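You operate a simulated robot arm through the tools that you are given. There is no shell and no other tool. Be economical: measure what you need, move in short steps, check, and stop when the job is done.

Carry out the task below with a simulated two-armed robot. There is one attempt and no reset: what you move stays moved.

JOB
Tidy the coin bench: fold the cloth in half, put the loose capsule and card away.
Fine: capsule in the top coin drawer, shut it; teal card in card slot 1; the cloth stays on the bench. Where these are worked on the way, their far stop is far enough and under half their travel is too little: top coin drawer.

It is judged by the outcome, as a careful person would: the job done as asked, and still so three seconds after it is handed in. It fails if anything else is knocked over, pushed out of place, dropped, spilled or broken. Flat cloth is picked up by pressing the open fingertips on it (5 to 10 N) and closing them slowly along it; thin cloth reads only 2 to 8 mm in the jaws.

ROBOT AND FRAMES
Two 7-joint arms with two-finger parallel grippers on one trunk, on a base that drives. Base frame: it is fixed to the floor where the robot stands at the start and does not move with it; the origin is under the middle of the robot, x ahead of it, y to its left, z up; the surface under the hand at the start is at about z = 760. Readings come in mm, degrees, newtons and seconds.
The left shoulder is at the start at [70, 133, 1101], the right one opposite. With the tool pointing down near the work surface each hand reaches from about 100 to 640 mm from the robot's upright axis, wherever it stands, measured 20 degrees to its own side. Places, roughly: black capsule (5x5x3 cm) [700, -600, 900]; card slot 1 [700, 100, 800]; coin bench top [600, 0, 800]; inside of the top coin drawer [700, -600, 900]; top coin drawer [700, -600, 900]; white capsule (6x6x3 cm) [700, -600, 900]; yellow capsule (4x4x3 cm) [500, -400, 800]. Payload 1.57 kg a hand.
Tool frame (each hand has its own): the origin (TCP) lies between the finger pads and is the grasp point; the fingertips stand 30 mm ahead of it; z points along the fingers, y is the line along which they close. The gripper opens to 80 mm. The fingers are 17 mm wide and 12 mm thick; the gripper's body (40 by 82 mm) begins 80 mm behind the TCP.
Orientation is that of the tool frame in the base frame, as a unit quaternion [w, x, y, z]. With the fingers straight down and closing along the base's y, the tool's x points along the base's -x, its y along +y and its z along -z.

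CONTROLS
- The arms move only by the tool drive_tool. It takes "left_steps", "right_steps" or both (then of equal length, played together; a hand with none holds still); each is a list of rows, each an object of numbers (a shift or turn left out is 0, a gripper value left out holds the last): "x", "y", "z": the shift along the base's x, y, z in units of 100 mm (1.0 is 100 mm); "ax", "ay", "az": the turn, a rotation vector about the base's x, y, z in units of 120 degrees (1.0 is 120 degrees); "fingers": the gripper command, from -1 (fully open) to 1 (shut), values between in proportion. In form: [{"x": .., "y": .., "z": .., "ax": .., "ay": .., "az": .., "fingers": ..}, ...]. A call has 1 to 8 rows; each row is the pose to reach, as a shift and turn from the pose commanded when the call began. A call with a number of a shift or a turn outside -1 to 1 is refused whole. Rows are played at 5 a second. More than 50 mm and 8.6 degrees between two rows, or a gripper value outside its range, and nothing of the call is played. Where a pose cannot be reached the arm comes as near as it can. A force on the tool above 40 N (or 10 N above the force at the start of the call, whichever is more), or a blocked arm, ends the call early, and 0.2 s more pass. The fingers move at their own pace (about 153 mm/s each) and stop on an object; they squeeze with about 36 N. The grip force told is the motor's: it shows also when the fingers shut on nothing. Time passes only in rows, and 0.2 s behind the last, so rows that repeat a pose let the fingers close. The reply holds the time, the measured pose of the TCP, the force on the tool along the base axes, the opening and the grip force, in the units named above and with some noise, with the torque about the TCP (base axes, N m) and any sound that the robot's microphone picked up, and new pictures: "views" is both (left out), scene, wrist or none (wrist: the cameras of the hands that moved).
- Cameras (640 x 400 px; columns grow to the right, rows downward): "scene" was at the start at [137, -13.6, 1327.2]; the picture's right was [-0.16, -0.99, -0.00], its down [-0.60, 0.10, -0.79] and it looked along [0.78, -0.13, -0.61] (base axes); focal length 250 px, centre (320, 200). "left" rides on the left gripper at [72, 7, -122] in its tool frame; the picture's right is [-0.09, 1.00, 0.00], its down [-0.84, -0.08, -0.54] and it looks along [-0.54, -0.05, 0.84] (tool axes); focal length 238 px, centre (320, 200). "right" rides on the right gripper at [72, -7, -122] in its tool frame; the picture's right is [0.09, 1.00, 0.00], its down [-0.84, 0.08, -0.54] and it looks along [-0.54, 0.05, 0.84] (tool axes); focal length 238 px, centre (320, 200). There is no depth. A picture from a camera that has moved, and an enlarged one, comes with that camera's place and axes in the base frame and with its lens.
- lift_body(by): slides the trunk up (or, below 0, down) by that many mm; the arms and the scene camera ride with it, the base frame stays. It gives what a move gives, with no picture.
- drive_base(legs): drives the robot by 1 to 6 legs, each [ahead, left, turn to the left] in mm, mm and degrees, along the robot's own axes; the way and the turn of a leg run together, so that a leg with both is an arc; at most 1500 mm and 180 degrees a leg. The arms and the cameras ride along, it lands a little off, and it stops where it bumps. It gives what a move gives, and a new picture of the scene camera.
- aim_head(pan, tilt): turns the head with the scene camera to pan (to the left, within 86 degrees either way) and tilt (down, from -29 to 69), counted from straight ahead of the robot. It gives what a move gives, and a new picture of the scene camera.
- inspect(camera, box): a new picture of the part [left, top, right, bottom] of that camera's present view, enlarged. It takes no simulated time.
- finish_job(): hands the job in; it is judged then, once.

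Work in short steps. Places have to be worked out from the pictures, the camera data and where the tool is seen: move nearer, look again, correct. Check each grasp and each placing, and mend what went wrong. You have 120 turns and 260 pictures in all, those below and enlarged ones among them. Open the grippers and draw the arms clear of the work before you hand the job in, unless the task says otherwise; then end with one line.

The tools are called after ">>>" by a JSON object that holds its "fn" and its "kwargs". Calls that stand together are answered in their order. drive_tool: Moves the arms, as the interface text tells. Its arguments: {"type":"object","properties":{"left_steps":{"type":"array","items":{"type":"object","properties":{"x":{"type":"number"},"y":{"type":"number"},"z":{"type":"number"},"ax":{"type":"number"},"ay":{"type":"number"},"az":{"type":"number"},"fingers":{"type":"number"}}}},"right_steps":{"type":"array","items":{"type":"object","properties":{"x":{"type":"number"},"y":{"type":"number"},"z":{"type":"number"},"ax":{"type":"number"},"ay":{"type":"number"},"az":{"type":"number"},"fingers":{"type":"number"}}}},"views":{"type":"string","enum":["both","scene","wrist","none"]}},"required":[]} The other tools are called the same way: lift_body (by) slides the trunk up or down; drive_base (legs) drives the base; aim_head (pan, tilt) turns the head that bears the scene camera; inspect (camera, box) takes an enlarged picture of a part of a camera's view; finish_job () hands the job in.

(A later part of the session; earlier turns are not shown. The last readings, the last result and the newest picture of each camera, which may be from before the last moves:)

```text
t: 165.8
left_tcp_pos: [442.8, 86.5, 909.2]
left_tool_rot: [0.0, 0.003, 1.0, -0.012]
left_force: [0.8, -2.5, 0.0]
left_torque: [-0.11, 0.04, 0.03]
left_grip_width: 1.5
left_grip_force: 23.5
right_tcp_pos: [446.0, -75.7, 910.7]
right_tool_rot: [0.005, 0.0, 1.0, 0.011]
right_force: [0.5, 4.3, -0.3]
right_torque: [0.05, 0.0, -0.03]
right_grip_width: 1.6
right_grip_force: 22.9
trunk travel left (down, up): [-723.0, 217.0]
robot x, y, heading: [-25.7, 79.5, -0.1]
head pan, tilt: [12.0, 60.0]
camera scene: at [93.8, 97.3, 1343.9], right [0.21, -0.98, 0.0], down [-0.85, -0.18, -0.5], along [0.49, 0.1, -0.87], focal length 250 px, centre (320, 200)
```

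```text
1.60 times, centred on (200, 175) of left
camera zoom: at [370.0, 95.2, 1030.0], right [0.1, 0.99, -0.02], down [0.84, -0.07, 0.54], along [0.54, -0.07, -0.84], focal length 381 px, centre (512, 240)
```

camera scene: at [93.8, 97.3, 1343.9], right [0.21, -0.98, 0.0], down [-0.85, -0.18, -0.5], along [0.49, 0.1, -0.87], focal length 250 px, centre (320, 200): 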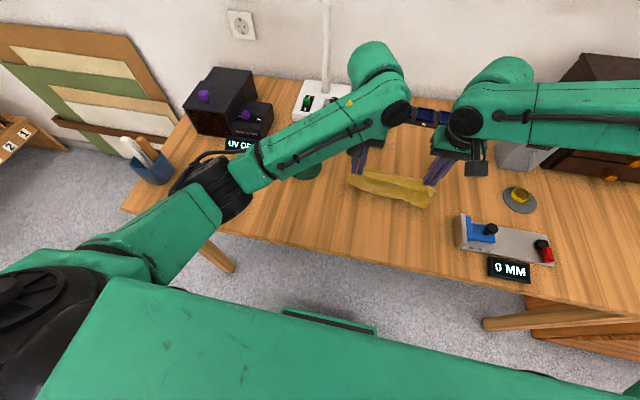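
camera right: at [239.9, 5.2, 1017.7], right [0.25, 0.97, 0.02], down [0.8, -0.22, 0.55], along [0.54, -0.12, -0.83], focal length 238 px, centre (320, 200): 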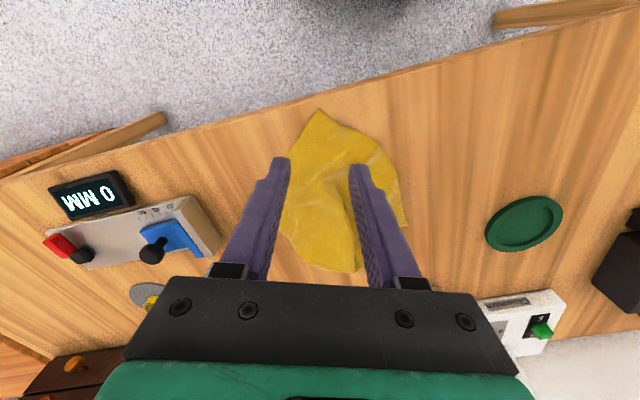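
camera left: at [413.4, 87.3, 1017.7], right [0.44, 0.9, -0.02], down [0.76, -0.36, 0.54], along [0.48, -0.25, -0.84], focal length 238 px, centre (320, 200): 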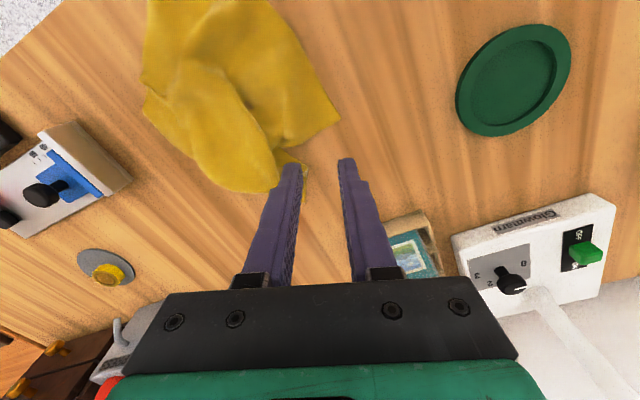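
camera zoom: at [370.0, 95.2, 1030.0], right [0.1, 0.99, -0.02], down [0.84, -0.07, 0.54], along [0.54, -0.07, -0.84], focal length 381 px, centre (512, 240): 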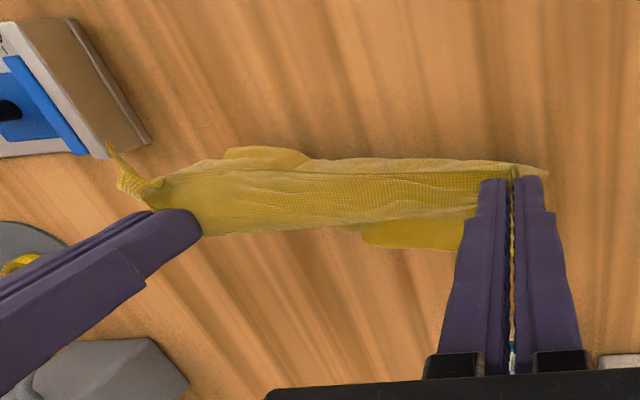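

>>> {"fn": "lift_body", "kwargs": {"by": -38}}

>>> {"fn": "drive_base", "kwargs": {"legs": [[-45, 0, 0]]}}

>>> {"fn": "inspect", "kwargs": {"camera": "left", "box": [0, 50, 480, 350]}}

>>> {"fn": "inspect", "kwargs": {"camera": "right", "box": [160, 50, 640, 350]}}

```text
t: 166.7
left_tcp_pos: [441.1, 86.2, 871.7]
left_tool_rot: [0.0, 0.003, 1.0, -0.012]
left_force: [1.2, -2.3, 0.2]
left_torque: [-0.11, -0.02, -0.02]
left_grip_width: 1.7
left_grip_force: 23.6
right_tcp_pos: [443.6, -74.9, 871.7]
right_tool_rot: [0.005, 0.0, 1.0, 0.011]
right_force: [-0.4, 3.0, -0.4]
right_torque: [0.07, 0.0, -0.04]
right_grip_width: 1.8
right_grip_force: 23.8
trunk travel left (down, up): [-685.0, 255.0]
robot x, y, heading: [-24.6, 85.9, -0.2]
head pan, tilt: [12.0, 60.0]
```

```text
t: 167.6
left_tcp_pos: [397.0, 85.1, 870.6]
left_tool_rot: [0.0, 0.002, 1.0, -0.012]
left_force: [-0.5, -3.7, -0.5]
left_torque: [-0.09, 0.01, 0.0]
left_grip_width: 1.4
left_grip_force: 23.7
right_tcp_pos: [399.6, -74.4, 869.3]
right_tool_rot: [0.005, 0.0, 1.0, 0.011]
right_force: [-0.2, 2.8, -0.1]
right_torque: [0.1, -0.02, -0.02]
right_grip_width: 1.9
right_grip_force: 23.4
trunk travel left (down, up): [-685.0, 255.0]
robot x, y, heading: [-71.3, 80.3, -0.1]
head pan, tilt: [12.0, 60.0]
camera scene: at [49.8, 97.2, 1305.7], right [0.21, -0.98, 0.0], down [-0.85, -0.18, -0.5], along [0.49, 0.1, -0.87], focal length 250 px, centre (320, 200)
```

scene: 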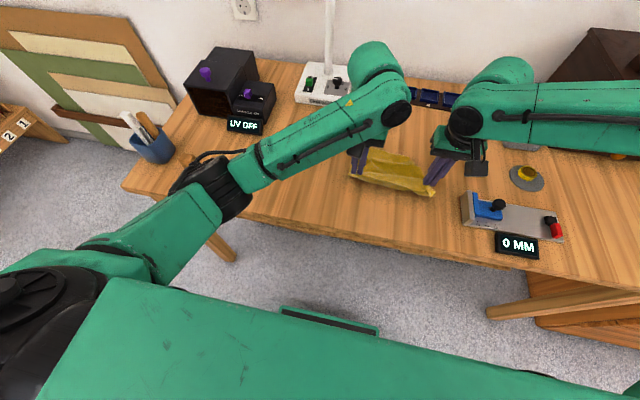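

```text
1.33 times, centred on (240, 200) of left
camera zoom: at [325.8, 95.1, 991.6], right [0.1, 0.99, -0.02], down [0.84, -0.07, 0.54], along [0.54, -0.07, -0.84], focal length 318 px, centre (427, 200)
```

zoom: 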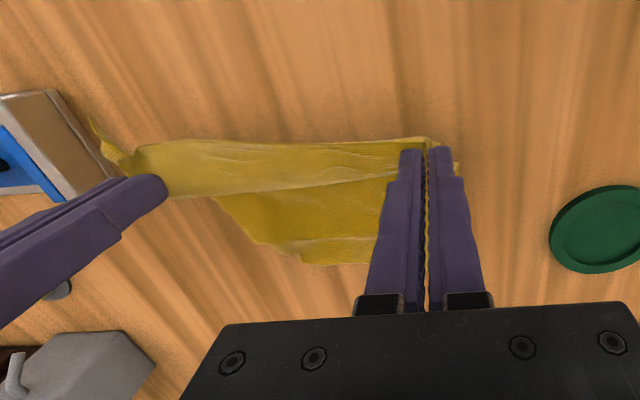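

```text
1.33 times, centred on (400, 200) of right
camera zoom: at [326.8, -85.1, 991.9], right [-0.09, 1.0, 0.02], down [0.83, 0.06, 0.55], along [0.55, 0.07, -0.83], focal length 318 px, centre (213, 200)
```

zoom: 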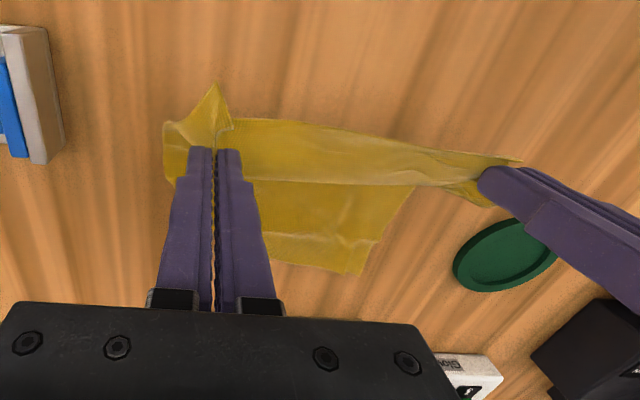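

The lower half is laid ahead of the hands (back edge at x≈557). Now fold: carry the held edge forward over it in small base/trunk steps.

>>> {"fn": "drive_base", "kwargs": {"legs": [[55, 0, 0]]}}

>>> {"fn": "lift_body", "kwargs": {"by": -20}}

>>> {"fn": "drive_base", "kwargs": {"legs": [[45, 0, 0]]}}

>>> {"fn": "lift_body", "kwargs": {"by": -25}}

>>> {"fn": "inspect", "kwargs": {"camera": "left", "box": [0, 0, 480, 300]}}

>>> {"fn": "inspect", "kwargs": {"camera": "right", "box": [160, 0, 640, 300]}}

```text
t: 168.5
left_tcp_pos: [451.8, 85.1, 871.8]
left_tool_rot: [0.002, 0.003, 1.0, -0.013]
left_force: [-0.1, -2.6, -0.2]
left_torque: [-0.07, -0.02, 0.06]
left_grip_width: 1.8
left_grip_force: 23.8
right_tcp_pos: [451.9, -75.2, 873.1]
right_tool_rot: [0.006, 0.0, 1.0, 0.011]
right_force: [0.1, 2.7, 0.4]
right_torque: [0.05, 0.04, 0.01]
right_grip_width: 1.6
right_grip_force: 22.9
trunk travel left (down, up): [-685.0, 255.0]
robot x, y, heading: [-13.8, 77.7, 0.3]
head pan, tilt: [12.0, 60.0]
camera scene: at [100.7, 97.4, 1306.2], right [0.21, -0.98, 0.0], down [-0.85, -0.18, -0.5], along [0.49, 0.1, -0.87], focal length 250 px, centre (320, 200)
```

scene: 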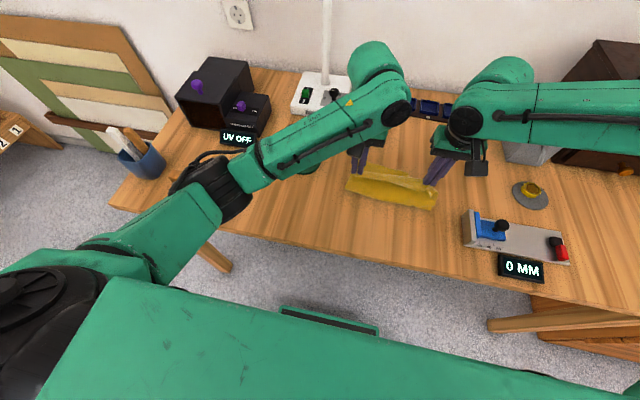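

```text
t: 169.2
left_tcp_pos: [453.0, 85.4, 850.4]
left_tool_rot: [0.001, 0.003, 1.0, -0.011]
left_force: [1.0, -1.4, -0.4]
left_torque: [-0.09, -0.01, -0.03]
left_grip_width: 1.8
left_grip_force: 23.5
right_tcp_pos: [454.1, -74.5, 851.5]
right_tool_rot: [0.005, 0.0, 1.0, 0.012]
right_force: [0.0, 2.5, 1.0]
right_torque: [0.05, 0.03, -0.02]
right_grip_width: 1.7
right_grip_force: 22.7
trunk travel left (down, up): [-665.0, 275.0]
robot x, y, heading: [-15.1, 79.8, 0.3]
head pan, tilt: [12.0, 60.0]
```

```text
t: 170.1
left_tcp_pos: [492.9, 85.6, 850.3]
left_tool_rot: [0.002, 0.004, 1.0, -0.012]
left_force: [-0.3, -2.8, 0.2]
left_torque: [-0.08, 0.02, 0.0]
left_grip_width: 2.0
left_grip_force: 23.0
right_tcp_pos: [496.2, -75.6, 852.4]
right_tool_rot: [0.006, 0.0, 1.0, 0.011]
right_force: [-0.7, 3.6, 0.0]
right_torque: [0.09, 0.02, 0.02]
right_grip_width: 1.5
right_grip_force: 23.0
trunk travel left (down, up): [-665.0, 275.0]
robot x, y, heading: [26.8, 81.3, 0.2]
head pan, tilt: [12.0, 60.0]
camera scene: at [144.2, 97.4, 1286.3], right [0.21, -0.98, 0.0], down [-0.85, -0.18, -0.5], along [0.49, 0.1, -0.87], focal length 250 px, centre (320, 200)
```

scene: 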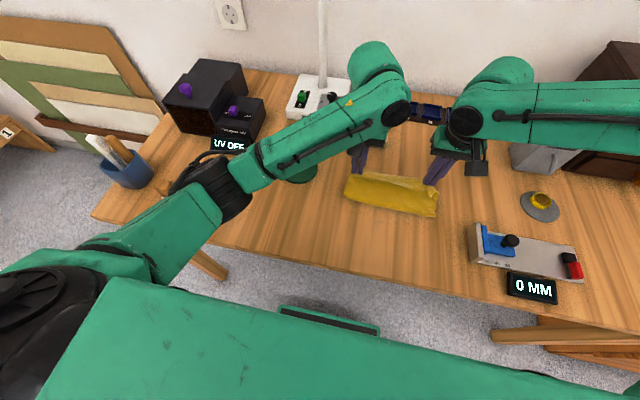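

```text
t: 170.8
left_tcp_pos: [497.0, 85.2, 825.4]
left_tool_rot: [0.001, 0.003, 1.0, -0.012]
left_force: [0.6, -2.8, 0.6]
left_torque: [-0.08, 0.01, 0.02]
left_grip_width: 1.7
left_grip_force: 22.8
right_tcp_pos: [497.4, -74.8, 826.5]
right_tool_rot: [0.005, 0.0, 1.0, 0.011]
right_force: [-0.4, 3.5, -0.2]
right_torque: [0.07, -0.03, -0.05]
right_grip_width: 1.5
right_grip_force: 23.4
trunk travel left (down, up): [-640.0, 300.0]
robot x, y, heading: [27.5, 84.6, 0.1]
head pan, tilt: [12.0, 60.0]
```

```text
1.33 times, centred on (240, 150) of left
camera zoom: at [422.9, 94.8, 947.4], right [0.1, 0.99, -0.02], down [0.84, -0.07, 0.55], along [0.54, -0.07, -0.84], focal length 318 px, centre (427, 267)
```

zoom: 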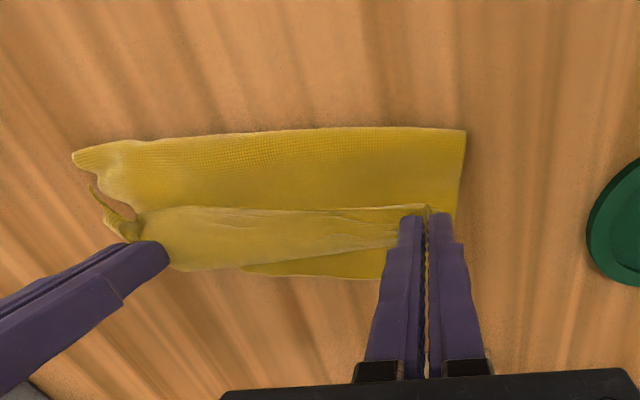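

```text
1.33 times, centred on (400, 150) of right
camera zoom: at [424.0, -85.0, 947.8], right [-0.09, 1.0, 0.02], down [0.83, 0.06, 0.55], along [0.55, 0.07, -0.83], focal length 318 px, centre (213, 267)
```

zoom: 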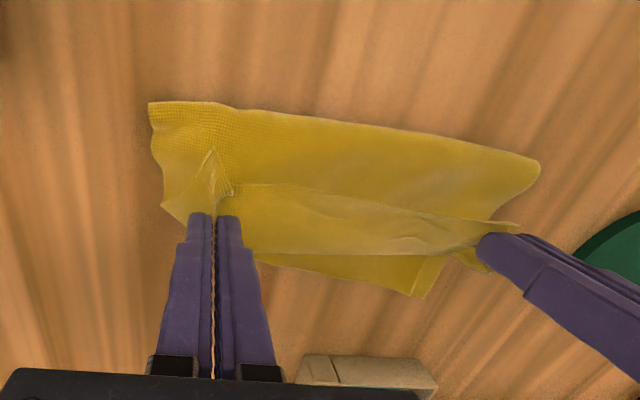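

The fold is coming out well. Final: forward ~22 mm while lowering, then release.

>>> {"fn": "drive_base", "kwargs": {"legs": [[22, 0, 0]]}}

>>> {"fn": "lift_body", "kwargs": {"by": -28}}

>>> {"fn": "inspect", "kwargs": {"camera": "left", "box": [0, 0, 480, 300]}}

>>> {"fn": "inspect", "kwargs": {"camera": "right", "box": [160, 0, 640, 300]}}

```text
t: 171.6
left_tcp_pos: [516.4, 85.2, 827.9]
left_tool_rot: [0.002, 0.003, 1.0, -0.012]
left_force: [0.0, -2.1, 0.2]
left_torque: [-0.08, 0.01, 0.01]
left_grip_width: 1.8
left_grip_force: 23.3
right_tcp_pos: [518.6, -75.4, 827.2]
right_tool_rot: [0.006, -0.001, 1.0, 0.011]
right_force: [-0.7, 2.7, 0.4]
right_torque: [0.06, 0.01, -0.02]
right_grip_width: 1.6
right_grip_force: 23.7
trunk travel left (down, up): [-640.0, 300.0]
robot x, y, heading: [52.2, 83.6, -0.0]
head pan, tilt: [12.0, 60.0]
camera scene: at [165.6, 97.3, 1261.3], right [0.21, -0.98, 0.0], down [-0.85, -0.18, -0.5], along [0.49, 0.1, -0.87], focal length 250 px, centre (320, 200)
```

scene: 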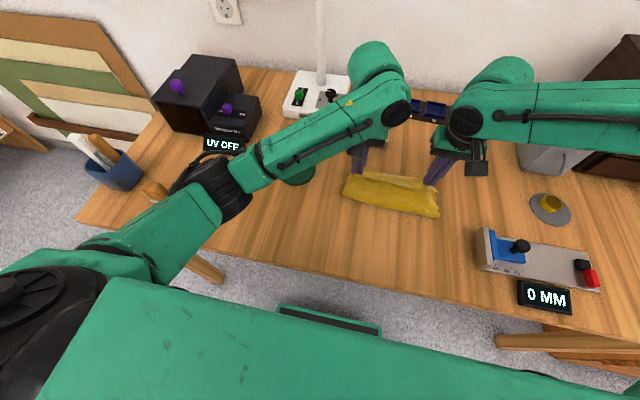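

```text
t: 172.3
left_tcp_pos: [517.0, 85.3, 798.3]
left_tool_rot: [0.001, 0.003, 1.0, -0.012]
left_force: [-0.3, -2.0, 0.1]
left_torque: [-0.06, -0.01, 0.03]
left_grip_width: 1.7
left_grip_force: 23.4
right_tcp_pos: [519.9, -74.7, 797.8]
right_tool_rot: [0.004, 0.0, 1.0, 0.012]
right_force: [-0.8, 2.8, -0.1]
right_torque: [0.08, 0.0, -0.02]
right_grip_width: 1.6
right_grip_force: 23.5
trunk travel left (down, up): [-612.0, 328.0]
robot x, y, heading: [51.4, 83.7, -0.1]
head pan, tilt: [12.0, 60.0]
```

```text
1.33 times, centred on (240, 150) of left
camera zoom: at [444.3, 94.7, 919.7], right [0.1, 0.99, -0.02], down [0.84, -0.07, 0.55], along [0.54, -0.07, -0.84], focal length 318 px, centre (427, 267)
```

zoom: 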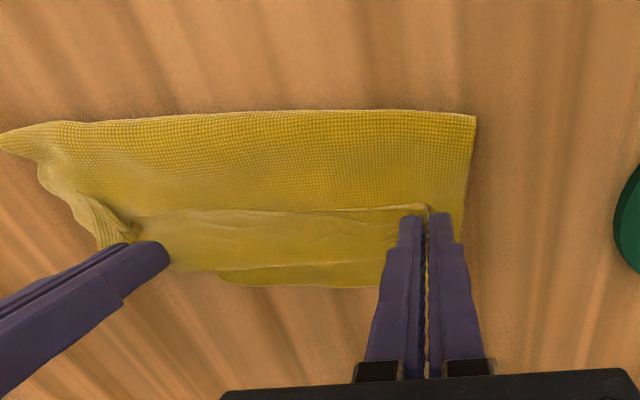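

```text
1.33 times, centred on (400, 150) of right
camera zoom: at [445.3, -85.1, 920.0], right [-0.09, 1.0, 0.02], down [0.83, 0.06, 0.55], along [0.55, 0.07, -0.83], focal length 318 px, centre (213, 267)
```

zoom: 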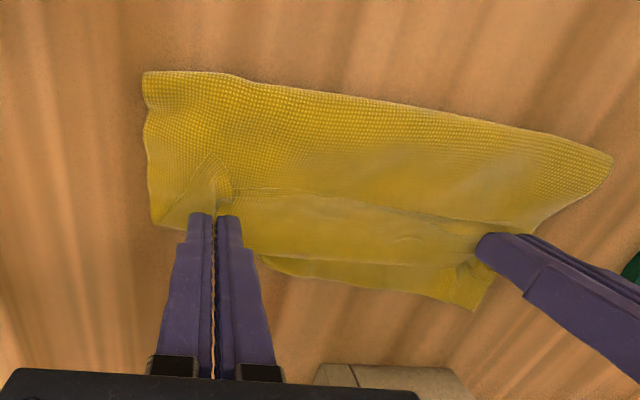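

>>> {"fn": "drive_base", "kwargs": {"legs": [[13, 0, 0]]}}

>>> {"fn": "lift_body", "kwargs": {"by": -4}}

>>> {"fn": "drive_tool", "kwargs": {"left_steps": [{"fingers": 0.85}, {"fingers": 0.65}, {"fingers": 0.4}, {"fingers": 0.2}], "right_steps": [{"fingers": 0.85}, {"fingers": 0.65}, {"fingers": 0.4}, {"fingers": 0.2}], "views": "none"}}

>>> {"fn": "lift_body", "kwargs": {"by": 130}}

>>> {"fn": "inspect", "kwargs": {"camera": "left", "box": [60, 0, 400, 200]}}

>>> {"fn": "inspect", "kwargs": {"camera": "right", "box": [240, 0, 580, 200]}}

```text
t: 173.1
left_tcp_pos: [528.7, 86.1, 798.9]
left_tool_rot: [0.002, 0.003, 1.0, -0.012]
left_force: [0.4, -2.6, -0.1]
left_torque: [-0.07, -0.02, 0.03]
left_grip_width: 1.6
left_grip_force: 23.0
right_tcp_pos: [529.9, -75.0, 799.4]
right_tool_rot: [0.006, 0.0, 1.0, 0.011]
right_force: [0.8, 1.6, -0.1]
right_torque: [0.06, 0.02, -0.03]
right_grip_width: 1.6
right_grip_force: 22.9
trunk travel left (down, up): [-612.0, 328.0]
robot x, y, heading: [61.1, 80.3, -0.3]
head pan, tilt: [12.0, 60.0]
camera scene: at [179.5, 97.2, 1233.2], right [0.21, -0.98, 0.0], down [-0.85, -0.18, -0.5], along [0.49, 0.1, -0.87], focal length 250 px, centre (320, 200)
```

scene: 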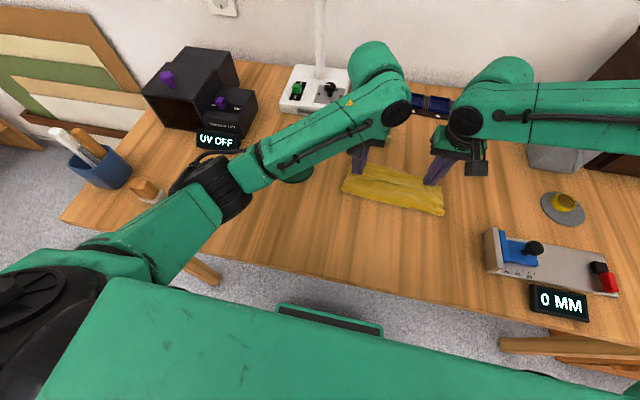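

```text
t: 173.6
left_tcp_pos: [530.7, 85.4, 794.5]
left_tool_rot: [0.0, 0.003, 1.0, -0.012]
left_force: [-0.7, -1.6, 0.4]
left_torque: [-0.08, 0.0, -0.01]
left_grip_width: 1.6
left_grip_force: 23.3
right_tcp_pos: [532.6, -76.3, 794.5]
right_tool_rot: [0.005, 0.0, 1.0, 0.012]
right_force: [0.2, 1.3, 0.1]
right_torque: [0.04, -0.01, -0.02]
right_grip_width: 1.5
right_grip_force: 23.6
trunk travel left (down, up): [-608.0, 332.0]
robot x, y, heading: [64.1, 85.4, -0.3]
head pan, tilt: [12.0, 60.0]
```

```text
t: 174.6
left_tcp_pos: [530.7, 84.5, 794.6]
left_tool_rot: [0.002, 0.004, 1.0, -0.013]
left_force: [-0.4, 0.2, 0.3]
left_torque: [0.01, 0.03, 0.04]
left_grip_width: 32.0
left_grip_force: 0.0
right_tcp_pos: [532.2, -74.4, 794.7]
right_tool_rot: [0.006, -0.001, 1.0, 0.011]
right_force: [-0.6, 0.2, 0.3]
right_torque: [0.0, -0.01, -0.02]
right_grip_width: 32.1
right_grip_force: 0.0
trunk travel left (down, up): [-608.0, 332.0]
robot x, y, heading: [61.1, 83.5, -0.2]
head pan, tilt: [12.0, 60.0]
```

```text
t: 176.2
left_tcp_pos: [530.9, 84.9, 925.1]
left_tool_rot: [0.0, 0.004, 1.0, -0.012]
left_force: [0.1, 0.1, 1.0]
left_torque: [-0.01, -0.02, -0.01]
left_grip_width: 32.5
left_grip_force: 0.1
right_tcp_pos: [532.5, -75.6, 924.5]
right_tool_rot: [0.005, -0.001, 1.0, 0.011]
right_force: [-1.1, -0.2, -0.3]
right_torque: [0.02, 0.01, 0.03]
right_grip_width: 32.1
right_grip_force: 0.1
trunk travel left (down, up): [-738.0, 202.0]
robot x, y, heading: [63.4, 84.0, 0.1]
head pan, tilt: [12.0, 60.0]
```

```text
1.88 times, centred on (230, 100) of left
camera zoom: at [457.5, 94.6, 1045.6], right [0.1, 0.99, -0.02], down [0.84, -0.07, 0.55], along [0.54, -0.07, -0.84], focal length 449 px, centre (489, 388)
```

zoom: 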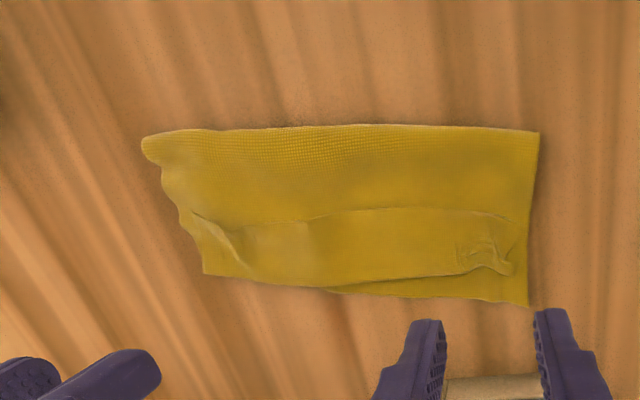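

```text
1.88 times, centred on (410, 100) of right
camera zoom: at [458.5, -85.2, 1045.9], right [-0.09, 1.0, 0.02], down [0.83, 0.06, 0.55], along [0.55, 0.07, -0.83], focal length 449 px, centre (151, 388)
```

zoom: 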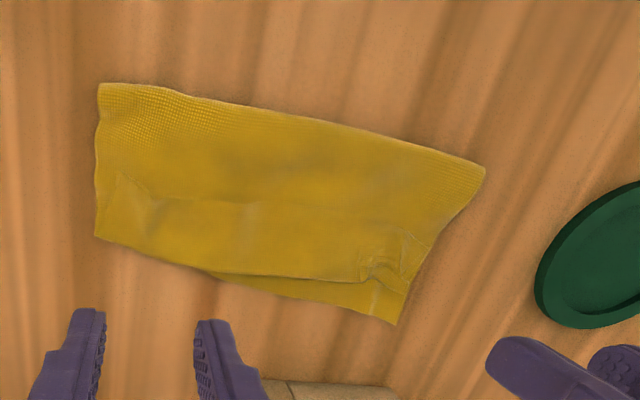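

The cloth is now a tidy half fold with edges nearly matching — good. Next the drawer: retract the left arm, raise, and drive to the right side.

>>> {"fn": "lift_body", "kwargs": {"by": 90}}

>>> {"fn": "drive_tool", "kwargs": {"left_steps": [{"x": -0.3, "y": 0.2}, {"x": -0.6, "y": 0.4}, {"x": -0.9, "y": 0.6}, {"x": -1.0, "y": 0.8, "fingers": -1}, {"x": -1.0, "y": 0.8}], "right_steps": [{"fingers": -1}, {"fingers": -1}, {"fingers": -1}, {"fingers": -1}, {"fingers": -1}], "views": "none"}}

>>> {"fn": "drive_base", "kwargs": {"legs": [[-40, -424, 0]]}}

>>> {"fn": "aim_head", "kwargs": {"pan": -25, "tilt": 38}}

>>> {"fn": "inspect", "kwargs": {"camera": "right", "box": [0, 0, 640, 400]}}

```text
t: 177.4
left_tcp_pos: [530.9, 84.8, 1014.0]
left_tool_rot: [0.001, 0.003, 1.0, -0.012]
left_force: [0.1, -0.8, -0.5]
left_torque: [-0.03, 0.01, -0.01]
left_grip_width: 31.8
left_grip_force: 0.1
right_tcp_pos: [533.6, -75.8, 1014.2]
right_tool_rot: [0.005, 0.0, 1.0, 0.011]
right_force: [-0.9, -0.1, 0.4]
right_torque: [0.05, 0.01, 0.0]
right_grip_width: 32.3
right_grip_force: 0.1
trunk travel left (down, up): [-828.0, 112.0]
robot x, y, heading: [62.0, 81.7, -0.1]
head pan, tilt: [12.0, 60.0]
```

```text
t: 178.6
left_tcp_pos: [429.7, 165.4, 1012.7]
left_tool_rot: [0.001, 0.004, 1.0, -0.012]
left_force: [-0.2, -0.4, -0.2]
left_torque: [0.01, 0.0, 0.0]
left_grip_width: 80.0
left_grip_force: 0.0
right_tcp_pos: [533.1, -75.9, 1014.1]
right_tool_rot: [0.005, 0.0, 1.0, 0.012]
right_force: [-0.1, 0.0, -0.6]
right_torque: [-0.03, 0.0, -0.03]
right_grip_width: 79.9
right_grip_force: 0.0
trunk travel left (down, up): [-828.0, 112.0]
robot x, y, heading: [62.9, 83.7, -0.0]
head pan, tilt: [12.0, 60.0]
```

```text
t: 181.2
left_tcp_pos: [389.6, -257.9, 1014.7]
left_tool_rot: [0.0, 0.004, 1.0, -0.011]
left_force: [0.7, -0.6, 0.1]
left_torque: [-0.02, 0.0, -0.04]
left_grip_width: 79.8
left_grip_force: 0.0
right_tcp_pos: [492.4, -497.8, 1014.0]
right_tool_rot: [0.005, 0.001, 1.0, 0.011]
right_force: [-0.9, -0.2, -0.7]
right_torque: [0.03, 0.0, -0.03]
right_grip_width: 79.9
right_grip_force: 0.1
trunk travel left (down, up): [-828.0, 112.0]
robot x, y, heading: [23.8, -341.5, -0.2]
head pan, tilt: [12.0, 60.0]
camera scene: at [140.4, -325.2, 1449.0], right [0.2, -0.98, 0.0], down [-0.85, -0.18, -0.5], along [0.49, 0.1, -0.87], focal length 250 px, centre (320, 200)
```

scene: 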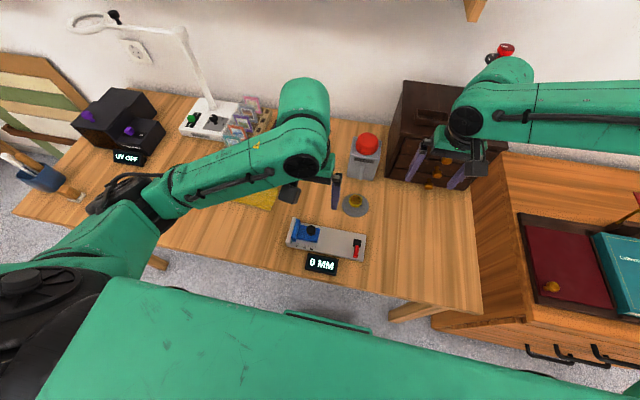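

```text
t: 182.3
left_tcp_pos: [390.0, -258.7, 1013.9]
left_tool_rot: [0.0, 0.005, 1.0, -0.012]
left_force: [-0.5, -0.2, -0.6]
left_torque: [-0.01, 0.01, -0.01]
left_grip_width: 80.0
left_grip_force: 0.0
right_tcp_pos: [491.2, -498.4, 1014.7]
right_tool_rot: [0.005, 0.001, 1.0, 0.012]
right_force: [-1.3, -0.7, 0.2]
right_torque: [0.0, 0.0, 0.01]
right_grip_width: 80.0
right_grip_force: 0.0
trunk travel left (down, up): [-828.0, 112.0]
robot x, y, heading: [22.8, -339.4, -0.3]
head pan, tilt: [-25.0, 38.0]
camera scene: at [153.1, -376.5, 1478.8], right [-0.42, -0.91, 0.0], down [-0.56, 0.26, -0.79], along [0.71, -0.33, -0.62], focal length 250 px, centre (320, 200)
```

scene: 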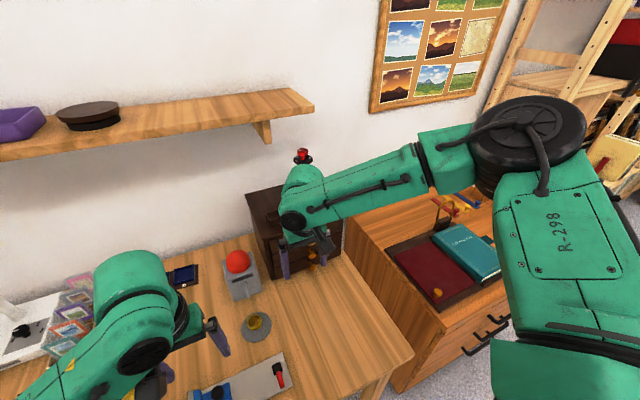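

```text
1.00 times, centred on (320, 200) of right (not enlarged: the box is as wide or as high as the picture)
camera zoom: at [417.3, -509.2, 1136.1], right [-0.09, 1.0, 0.02], down [0.83, 0.06, 0.55], along [0.55, 0.07, -0.83], focal length 238 px, centre (320, 200)
```

zoom: 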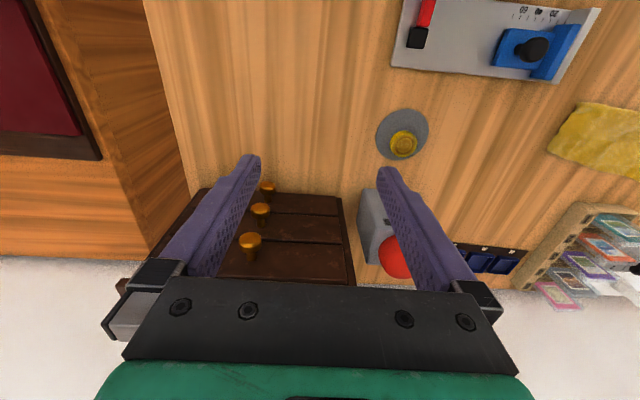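

Top knob I triangulate at about [621,-569,934] (others at z≈866, 803). Drive a bit closer and approach above/before it, then look.

>>> {"fn": "drive_base", "kwargs": {"legs": [[50, -20, 0]]}}

>>> {"fn": "drive_tool", "kwargs": {"right_steps": [{"x": 0.1, "y": -0.2}, {"x": 0.25, "y": -0.45, "z": -0.1}, {"x": 0.4, "y": -0.5, "z": -0.25}, {"x": 0.45, "y": -0.5, "z": -0.3}, {"x": 0.45, "y": -0.5, "z": -0.3}], "views": "none"}}

>>> {"fn": "inspect", "kwargs": {"camera": "right", "box": [200, 120, 440, 280]}}

>>> {"fn": "inspect", "kwargs": {"camera": "scene", "box": [220, 130, 380, 290]}}

```text
t: 183.2
left_tcp_pos: [434.3, -276.7, 1016.1]
left_tool_rot: [0.003, 0.005, 1.0, -0.013]
left_force: [-1.0, -0.5, 0.2]
left_torque: [-0.03, -0.03, -0.02]
left_grip_width: 79.6
left_grip_force: 0.1
right_tcp_pos: [536.2, -517.9, 1017.3]
right_tool_rot: [0.009, 0.001, 1.0, 0.01]
right_force: [0.1, 0.3, 0.2]
right_torque: [-0.04, -0.06, -0.04]
right_grip_width: 79.9
right_grip_force: 0.1
trunk travel left (down, up): [-828.0, 112.0]
robot x, y, heading: [72.4, -359.0, -0.4]
head pan, tilt: [-25.0, 38.0]
camera scene: at [195.2, -393.9, 1479.7], right [-0.43, -0.9, 0.0], down [-0.55, 0.26, -0.79], along [0.72, -0.34, -0.61], focal length 250 px, centre (320, 200)
```

scene: 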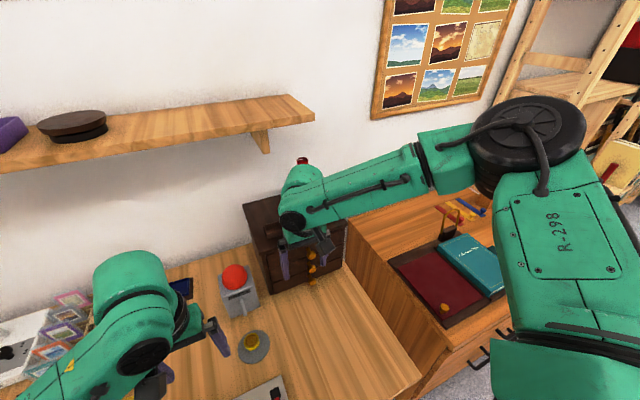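

```text
t: 184.4
left_tcp_pos: [437.1, -278.0, 1013.4]
left_tool_rot: [0.001, 0.004, 1.0, -0.012]
left_force: [-0.1, 0.1, -0.3]
left_torque: [0.03, 0.01, 0.0]
left_grip_width: 80.4
left_grip_force: 0.0
right_tcp_pos: [585.9, -569.1, 984.8]
right_tool_rot: [0.006, 0.001, 1.0, 0.012]
right_force: [0.1, -0.7, 0.3]
right_torque: [-0.01, -0.01, -0.01]
right_grip_width: 80.0
right_grip_force: 0.0
trunk travel left (down, up): [-828.0, 112.0]
robot x, y, heading: [70.9, -358.8, -0.6]
head pan, tilt: [-25.0, 38.0]
```

```text
2.50 times, centred on (320, 200) of right
camera zoom: at [511.8, -579.6, 1106.1], right [-0.09, 1.0, 0.02], down [0.83, 0.06, 0.55], along [0.55, 0.07, -0.83], focal length 596 px, centre (320, 200)
```

zoom: 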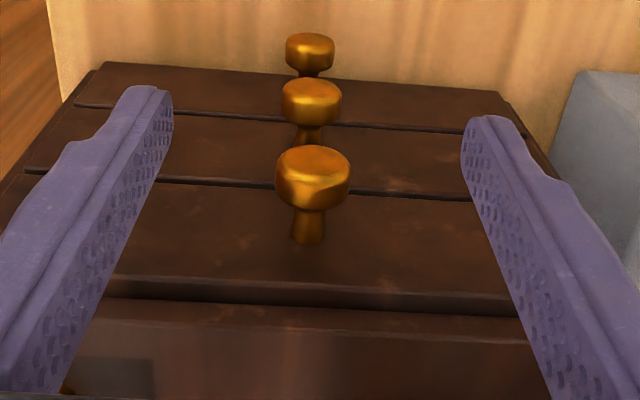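

```text
2.50 times, centred on (300, 210) of scene
camera zoom: at [201.8, -396.9, 1478.9], right [-0.43, -0.9, 0.0], down [-0.56, 0.26, -0.79], along [0.71, -0.34, -0.62], focal length 624 px, centre (370, 175)
```

zoom: 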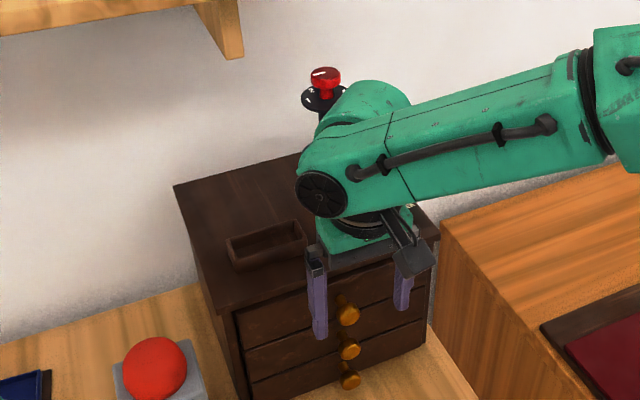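

Knob head at about [615,-569,938], face at x≈643. Descend, slide forward around the knob, close.

>>> {"fn": "drive_tool", "kwargs": {"right_steps": [{"z": -0.25}, {"z": -0.48}, {"x": 0.15, "z": -0.48}, {"x": 0.31, "z": -0.48}, {"x": 0.31, "z": -0.48, "fingers": 0.2}, {"x": 0.31, "z": -0.48, "fingers": 1}, {"x": 0.31, "z": -0.48, "fingers": 1}], "views": "wrist"}}

```text
t: 186.0
left_tcp_pos: [439.3, -278.9, 1014.4]
left_tool_rot: [0.0, 0.006, 1.0, -0.013]
left_force: [0.0, -0.1, -0.5]
left_torque: [0.0, 0.01, -0.02]
left_grip_width: 80.2
left_grip_force: 0.1
right_tcp_pos: [587.9, -580.2, 955.7]
right_tool_rot: [0.007, 0.001, 1.0, 0.013]
right_force: [0.3, 0.1, 0.6]
right_torque: [-0.01, -0.01, 0.01]
right_grip_width: 0.0
right_grip_force: 21.5
right hand out of reach, approached as far as the arm can: row 2, 3, 4, 5, 6, 7
trunk travel left (down, up): [-828.0, 112.0]
robot x, y, heading: [78.5, -359.9, -0.1]
head pan, tilt: [-25.0, 38.0]
camera right: at [514.3, -590.9, 1078.2], right [-0.09, 1.0, 0.02], down [0.83, 0.06, 0.55], along [0.55, 0.07, -0.83], focal length 238 px, centre (320, 200)
```

right: 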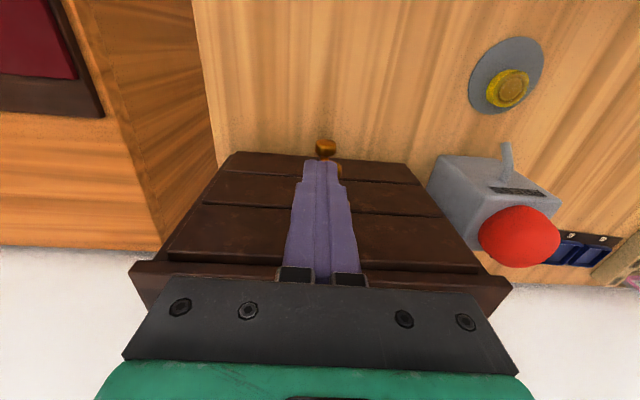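

The arm was out of reach low; reopen, go back up, use the trunk to lower, then slide forward.

>>> {"fn": "drive_tool", "kwargs": {"right_steps": [{"fingers": -1}, {"y": 0.05, "z": 0.15, "fingers": -1}, {"x": -0.02, "y": 0.11, "z": 0.3}, {"x": -0.02, "y": 0.11, "z": 0.3}], "views": "none"}}

>>> {"fn": "lift_body", "kwargs": {"by": -48}}

>>> {"fn": "drive_tool", "kwargs": {"right_steps": [{"x": 0.1}, {"x": 0.2}, {"x": 0.3}, {"x": 0.3}], "views": "wrist"}}

```text
t: 187.0
left_tcp_pos: [439.4, -278.8, 1014.0]
left_tool_rot: [0.001, 0.005, 1.0, -0.012]
left_force: [0.1, 0.0, -0.2]
left_torque: [0.02, -0.02, 0.03]
left_grip_width: 80.1
left_grip_force: 0.1
right_tcp_pos: [586.6, -570.3, 987.9]
right_tool_rot: [0.005, 0.001, 1.0, 0.012]
right_force: [1.0, -0.1, 0.3]
right_torque: [0.02, -0.01, -0.01]
right_grip_width: 80.0
right_grip_force: 0.1
trunk travel left (down, up): [-828.0, 112.0]
robot x, y, heading: [73.3, -361.6, -0.0]
head pan, tilt: [-25.0, 38.0]
```

```text
t: 187.9
left_tcp_pos: [438.0, -278.5, 966.6]
left_tool_rot: [0.001, 0.005, 1.0, -0.012]
left_force: [0.2, 0.2, -0.1]
left_torque: [0.02, -0.03, 0.01]
left_grip_width: 80.0
left_grip_force: 0.2
right_tcp_pos: [586.0, -569.5, 939.6]
right_tool_rot: [0.006, 0.0, 1.0, 0.012]
right_force: [0.4, 0.5, 0.3]
right_torque: [-0.01, 0.0, -0.02]
right_grip_width: 80.2
right_grip_force: 0.0
trunk travel left (down, up): [-780.0, 160.0]
robot x, y, heading: [74.3, -364.1, -0.2]
head pan, tilt: [-25.0, 38.0]
```

```text
t: 188.9
left_tcp_pos: [439.6, -279.2, 966.5]
left_tool_rot: [0.001, 0.005, 1.0, -0.012]
left_force: [0.2, 0.1, 1.0]
left_torque: [0.02, 0.02, 0.01]
left_grip_width: 79.8
left_grip_force: 0.0
right_tcp_pos: [606.4, -575.8, 944.4]
right_tool_rot: [0.006, 0.001, 1.0, 0.012]
right_force: [0.3, 0.1, -0.2]
right_torque: [0.03, -0.01, -0.01]
right_grip_width: 80.1
right_grip_force: 0.0
right hand out of reach, approached as far as the arm can: row 2, 3, 4
trunk travel left (down, up): [-780.0, 160.0]
robot x, y, heading: [73.7, -360.3, -0.0]
head pan, tilt: [-25.0, 38.0]
camera right: at [532.0, -584.7, 1065.8], right [-0.09, 1.0, 0.02], down [0.83, 0.06, 0.55], along [0.55, 0.07, -0.83], focal length 238 px, centre (320, 200)
```

right: 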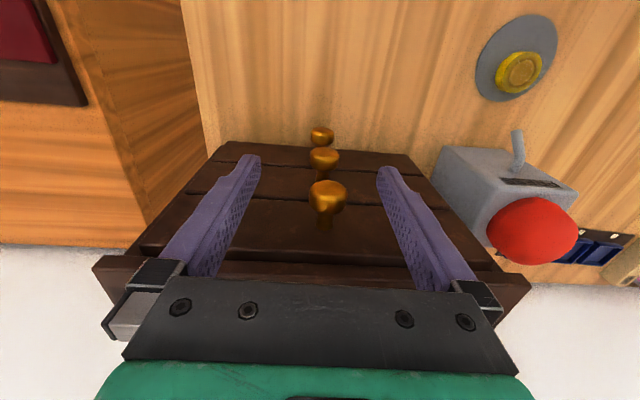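

>>> {"fn": "drive_base", "kwargs": {"legs": [[13, 6, 0]]}}

>>> {"fn": "lift_body", "kwargs": {"by": -6}}

>>> {"fn": "drive_tool", "kwargs": {"right_steps": [{"fingers": 0.3}, {"fingers": 1}, {"fingers": 1}], "views": "wrist"}}

```text
t: 189.7
left_tcp_pos: [450.3, -273.8, 967.4]
left_tool_rot: [0.003, 0.005, 1.0, -0.011]
left_force: [-0.2, 0.0, -0.6]
left_torque: [-0.01, -0.04, 0.0]
left_grip_width: 79.9
left_grip_force: 0.1
right_tcp_pos: [616.2, -569.1, 945.2]
right_tool_rot: [0.007, 0.001, 1.0, 0.013]
right_force: [-0.1, -0.1, 0.5]
right_torque: [0.02, -0.04, -0.02]
right_grip_width: 79.8
right_grip_force: 0.0
trunk travel left (down, up): [-780.0, 160.0]
robot x, y, heading: [88.1, -354.1, -0.2]
head pan, tilt: [-25.0, 38.0]
camera scene: at [211.9, -392.6, 1431.2], right [-0.43, -0.9, 0.0], down [-0.55, 0.26, -0.79], along [0.71, -0.34, -0.61], focal length 250 px, centre (320, 200)
```

scene: 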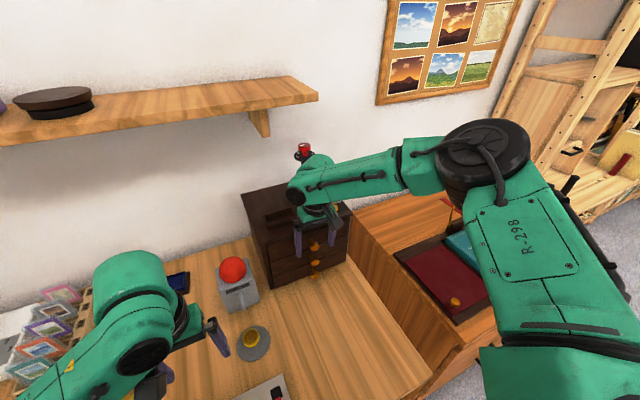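

```text
t: 190.2
left_tcp_pos: [451.5, -273.4, 959.4]
left_tool_rot: [0.001, 0.006, 1.0, -0.011]
left_force: [-0.3, 0.1, 0.8]
left_torque: [0.0, -0.03, -0.07]
left_grip_width: 79.8
left_grip_force: 0.1
right_tcp_pos: [618.0, -567.8, 938.2]
right_tool_rot: [0.007, 0.002, 1.0, 0.012]
right_force: [-0.1, -0.3, 0.2]
right_torque: [-0.02, -0.02, -0.02]
right_grip_width: 80.0
right_grip_force: 0.1
trunk travel left (down, up): [-774.0, 166.0]
robot x, y, heading: [88.7, -351.9, -0.1]
head pan, tilt: [-25.0, 38.0]
```

```text
t: 191.0
left_tcp_pos: [451.4, -272.3, 960.6]
left_tool_rot: [0.002, 0.005, 1.0, -0.012]
left_force: [-0.4, 0.5, 0.3]
left_torque: [-0.02, 0.0, 0.0]
left_grip_width: 80.1
left_grip_force: 0.0
right_tcp_pos: [620.0, -567.2, 937.9]
right_tool_rot: [0.006, 0.0, 1.0, 0.012]
right_force: [-0.5, 3.4, -0.7]
right_torque: [0.08, 0.07, 0.09]
right_grip_width: 25.3
right_grip_force: 36.3
trunk travel left (down, up): [-774.0, 166.0]
robot x, y, heading: [84.4, -354.4, -0.3]
head pan, tilt: [-25.0, 38.0]
camera right: at [544.8, -577.9, 1059.8], right [-0.09, 1.0, 0.02], down [0.83, 0.06, 0.55], along [0.55, 0.07, -0.83], focal length 238 px, centre (320, 200)
```

right: 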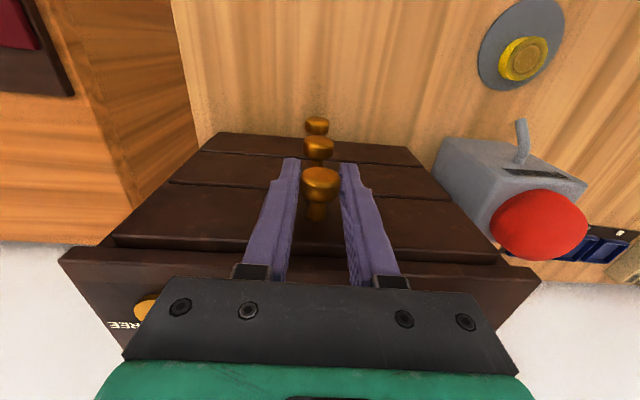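

Knob gripped (25 mm). Pull the drawer out toward me.

>>> {"fn": "drive_tool", "kwargs": {"right_steps": [{"x": -0.1}, {"x": -0.25}, {"x": -0.4}, {"x": -0.55}, {"x": -0.7}, {"x": -0.85}, {"x": -1.0}], "views": "wrist"}}

```text
t: 192.6
left_tcp_pos: [450.8, -272.4, 959.7]
left_tool_rot: [0.0, 0.005, 1.0, -0.013]
left_force: [0.1, 0.1, -0.8]
left_torque: [0.02, 0.0, 0.0]
left_grip_width: 80.2
left_grip_force: 0.0
right_tcp_pos: [518.0, -566.9, 938.4]
right_tool_rot: [0.006, 0.002, 1.0, 0.012]
right_force: [0.0, 7.7, -3.7]
right_torque: [0.21, -0.72, -0.06]
right_grip_width: 25.6
right_grip_force: 36.5
trunk travel left (down, up): [-774.0, 166.0]
robot x, y, heading: [88.1, -358.0, -0.4]
head pan, tilt: [-25.0, 38.0]
camera right: at [444.4, -577.8, 1059.9], right [-0.09, 1.0, 0.02], down [0.83, 0.06, 0.55], along [0.55, 0.07, -0.83], focal length 238 px, centre (320, 200)
```

right: 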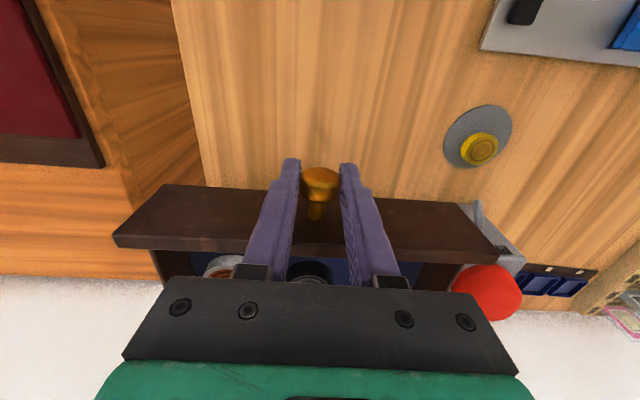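

Drawer slid 100 mm, showing the white and black capsules inside. Pull on toward the far stop.

>>> {"fn": "drive_tool", "kwargs": {"right_steps": [{"x": -0.15}, {"x": -0.3}, {"x": -0.45}, {"x": -0.6}, {"x": -0.7}], "views": "wrist"}}

```text
t: 193.8
left_tcp_pos: [457.3, -271.3, 959.5]
left_tool_rot: [-0.002, 0.004, 1.0, -0.014]
left_force: [0.0, -0.3, -0.4]
left_torque: [-0.01, -0.01, 0.03]
left_grip_width: 80.0
left_grip_force: 0.1
right_tcp_pos: [458.3, -568.2, 939.3]
right_tool_rot: [0.01, 0.001, 1.0, 0.011]
right_force: [28.5, 4.3, 6.1]
right_torque: [0.1, 0.14, 0.0]
right_grip_width: 25.5
right_grip_force: 36.3
trunk travel left (down, up): [-774.0, 166.0]
robot x, y, heading: [88.5, -357.8, 0.0]
head pan, tilt: [-25.0, 38.0]
camera right: at [383.5, -577.8, 1059.5], right [-0.09, 1.0, 0.02], down [0.83, 0.06, 0.56], along [0.56, 0.07, -0.83], focal length 238 px, centre (320, 200)
```

right: 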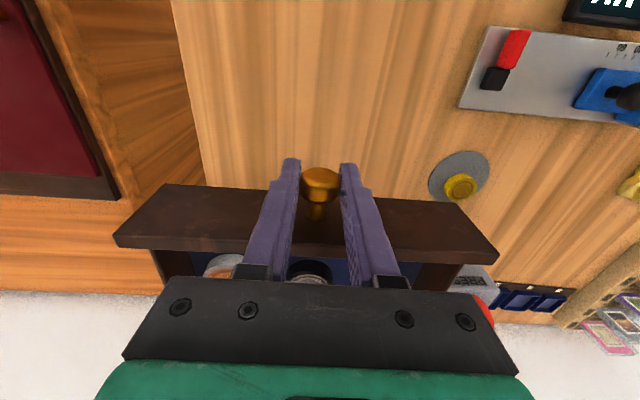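

At its far stop (~160 mm out). Release the knob, rise, and move over the capsule at about [535,-357].

>>> {"fn": "drive_tool", "kwargs": {"right_steps": [{"x": 0.04}, {"x": 0.04, "fingers": 0}, {"x": 0.04, "fingers": -0.6}, {"x": -0.05, "fingers": -1}, {"x": -0.1, "z": 0.2}], "views": "none"}}

>>> {"fn": "lift_body", "kwargs": {"by": 90}}

>>> {"fn": "drive_base", "kwargs": {"legs": [[0, 205, 0]]}}

>>> {"fn": "drive_tool", "kwargs": {"right_steps": [{"x": 0.3}, {"x": 0.6}, {"x": 0.85}, {"x": 0.85}], "views": "wrist"}}

```text
t: 195.0
left_tcp_pos: [450.8, -272.4, 960.0]
left_tool_rot: [0.001, 0.005, 1.0, -0.012]
left_force: [-0.4, 0.2, -0.1]
left_torque: [0.03, -0.01, -0.04]
left_grip_width: 80.0
left_grip_force: 0.2
right_tcp_pos: [437.8, -569.8, 957.5]
right_tool_rot: [0.006, 0.001, 1.0, 0.013]
right_force: [0.1, 0.3, 0.8]
right_torque: [-0.01, -0.02, 0.0]
right_grip_width: 79.9
right_grip_force: 0.1
trunk travel left (down, up): [-774.0, 166.0]
robot x, y, heading: [82.0, -351.4, 0.0]
head pan, tilt: [-25.0, 38.0]
```

```text
t: 196.3
left_tcp_pos: [451.9, -273.3, 1049.8]
left_tool_rot: [0.001, 0.005, 1.0, -0.012]
left_force: [0.9, 0.2, -0.1]
left_torque: [-0.01, -0.02, -0.04]
left_grip_width: 79.7
left_grip_force: 0.1
right_tcp_pos: [438.2, -569.2, 1046.7]
right_tool_rot: [0.006, 0.001, 1.0, 0.012]
right_force: [-0.3, 0.2, 0.4]
right_torque: [0.0, 0.01, -0.03]
right_grip_width: 80.1
right_grip_force: 0.2
trunk travel left (down, up): [-864.0, 76.0]
robot x, y, heading: [86.4, -355.4, -0.4]
head pan, tilt: [-25.0, 38.0]
```

```text
t: 197.9
left_tcp_pos: [453.5, -69.4, 1049.5]
left_tool_rot: [0.001, 0.005, 1.0, -0.011]
left_force: [-0.8, 0.3, 0.1]
left_torque: [0.02, 0.01, 0.01]
left_grip_width: 80.3
left_grip_force: 0.0
right_tcp_pos: [439.4, -366.2, 1048.7]
right_tool_rot: [0.006, 0.0, 1.0, 0.013]
right_force: [0.2, -0.1, 0.6]
right_torque: [-0.01, 0.04, 0.05]
right_grip_width: 79.8
right_grip_force: 0.0
trunk travel left (down, up): [-864.0, 76.0]
robot x, y, heading: [84.6, -148.2, -0.3]
head pan, tilt: [-25.0, 38.0]
camera scene: at [216.4, -188.9, 1514.7], right [-0.43, -0.9, 0.0], down [-0.56, 0.26, -0.79], along [0.71, -0.33, -0.62], focal length 250 px, centre (320, 200)
```

scene: 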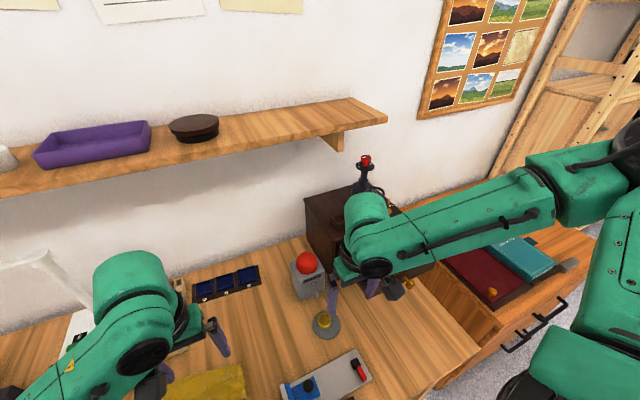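

```text
t: 198.9
left_tcp_pos: [451.5, -67.0, 1050.8]
left_tool_rot: [0.0, 0.005, 1.0, -0.012]
left_force: [-1.0, 0.1, 0.7]
left_torque: [-0.01, 0.02, -0.02]
left_grip_width: 80.0
left_grip_force: 0.0
right_tcp_pos: [524.6, -362.5, 1049.9]
right_tool_rot: [0.007, 0.001, 1.0, 0.012]
right_force: [0.9, -0.1, -0.2]
right_torque: [0.0, 0.01, -0.02]
right_grip_width: 79.8
right_grip_force: 0.1
trunk travel left (down, up): [-864.0, 76.0]
robot x, y, heading: [88.1, -150.9, -0.2]
head pan, tilt: [-25.0, 38.0]
camera right: at [450.8, -373.1, 1170.8], right [-0.09, 1.0, 0.02], down [0.83, 0.06, 0.55], along [0.55, 0.07, -0.83], focal length 238 px, centre (320, 200)
```

right: 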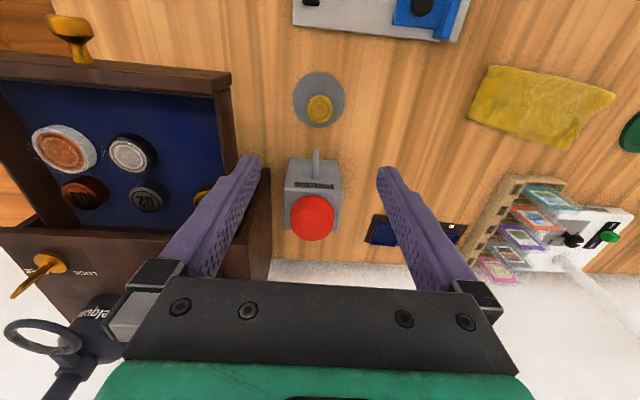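

>>> {"fn": "inspect", "kwargs": {"camera": "right", "box": [270, 50, 370, 150]}}

>>> {"fn": "inspect", "kwargs": {"camera": "right", "box": [0, 40, 280, 240]}}

```text
4.00 times, centred on (320, 100) of right
camera zoom: at [450.8, -373.1, 1170.8], right [-0.09, 1.0, 0.02], down [0.83, 0.06, 0.55], along [0.55, 0.07, -0.83], focal length 953 px, centre (320, 600)
```

zoom: 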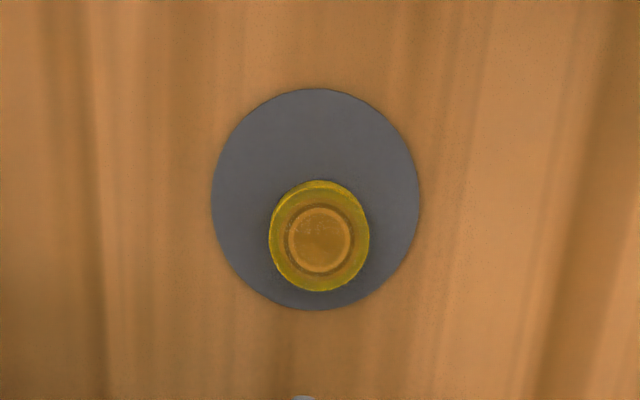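

```text
2.00 times, centred on (140, 140) of right
camera zoom: at [450.8, -373.1, 1170.8], right [-0.09, 1.0, 0.02], down [0.83, 0.06, 0.55], along [0.55, 0.07, -0.83], focal length 477 px, centre (680, 320)
```

zoom: 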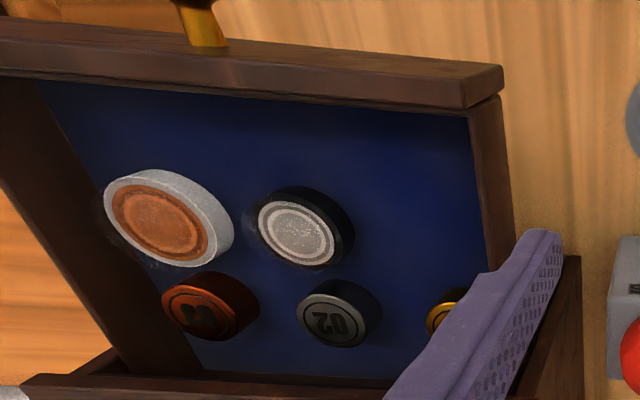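

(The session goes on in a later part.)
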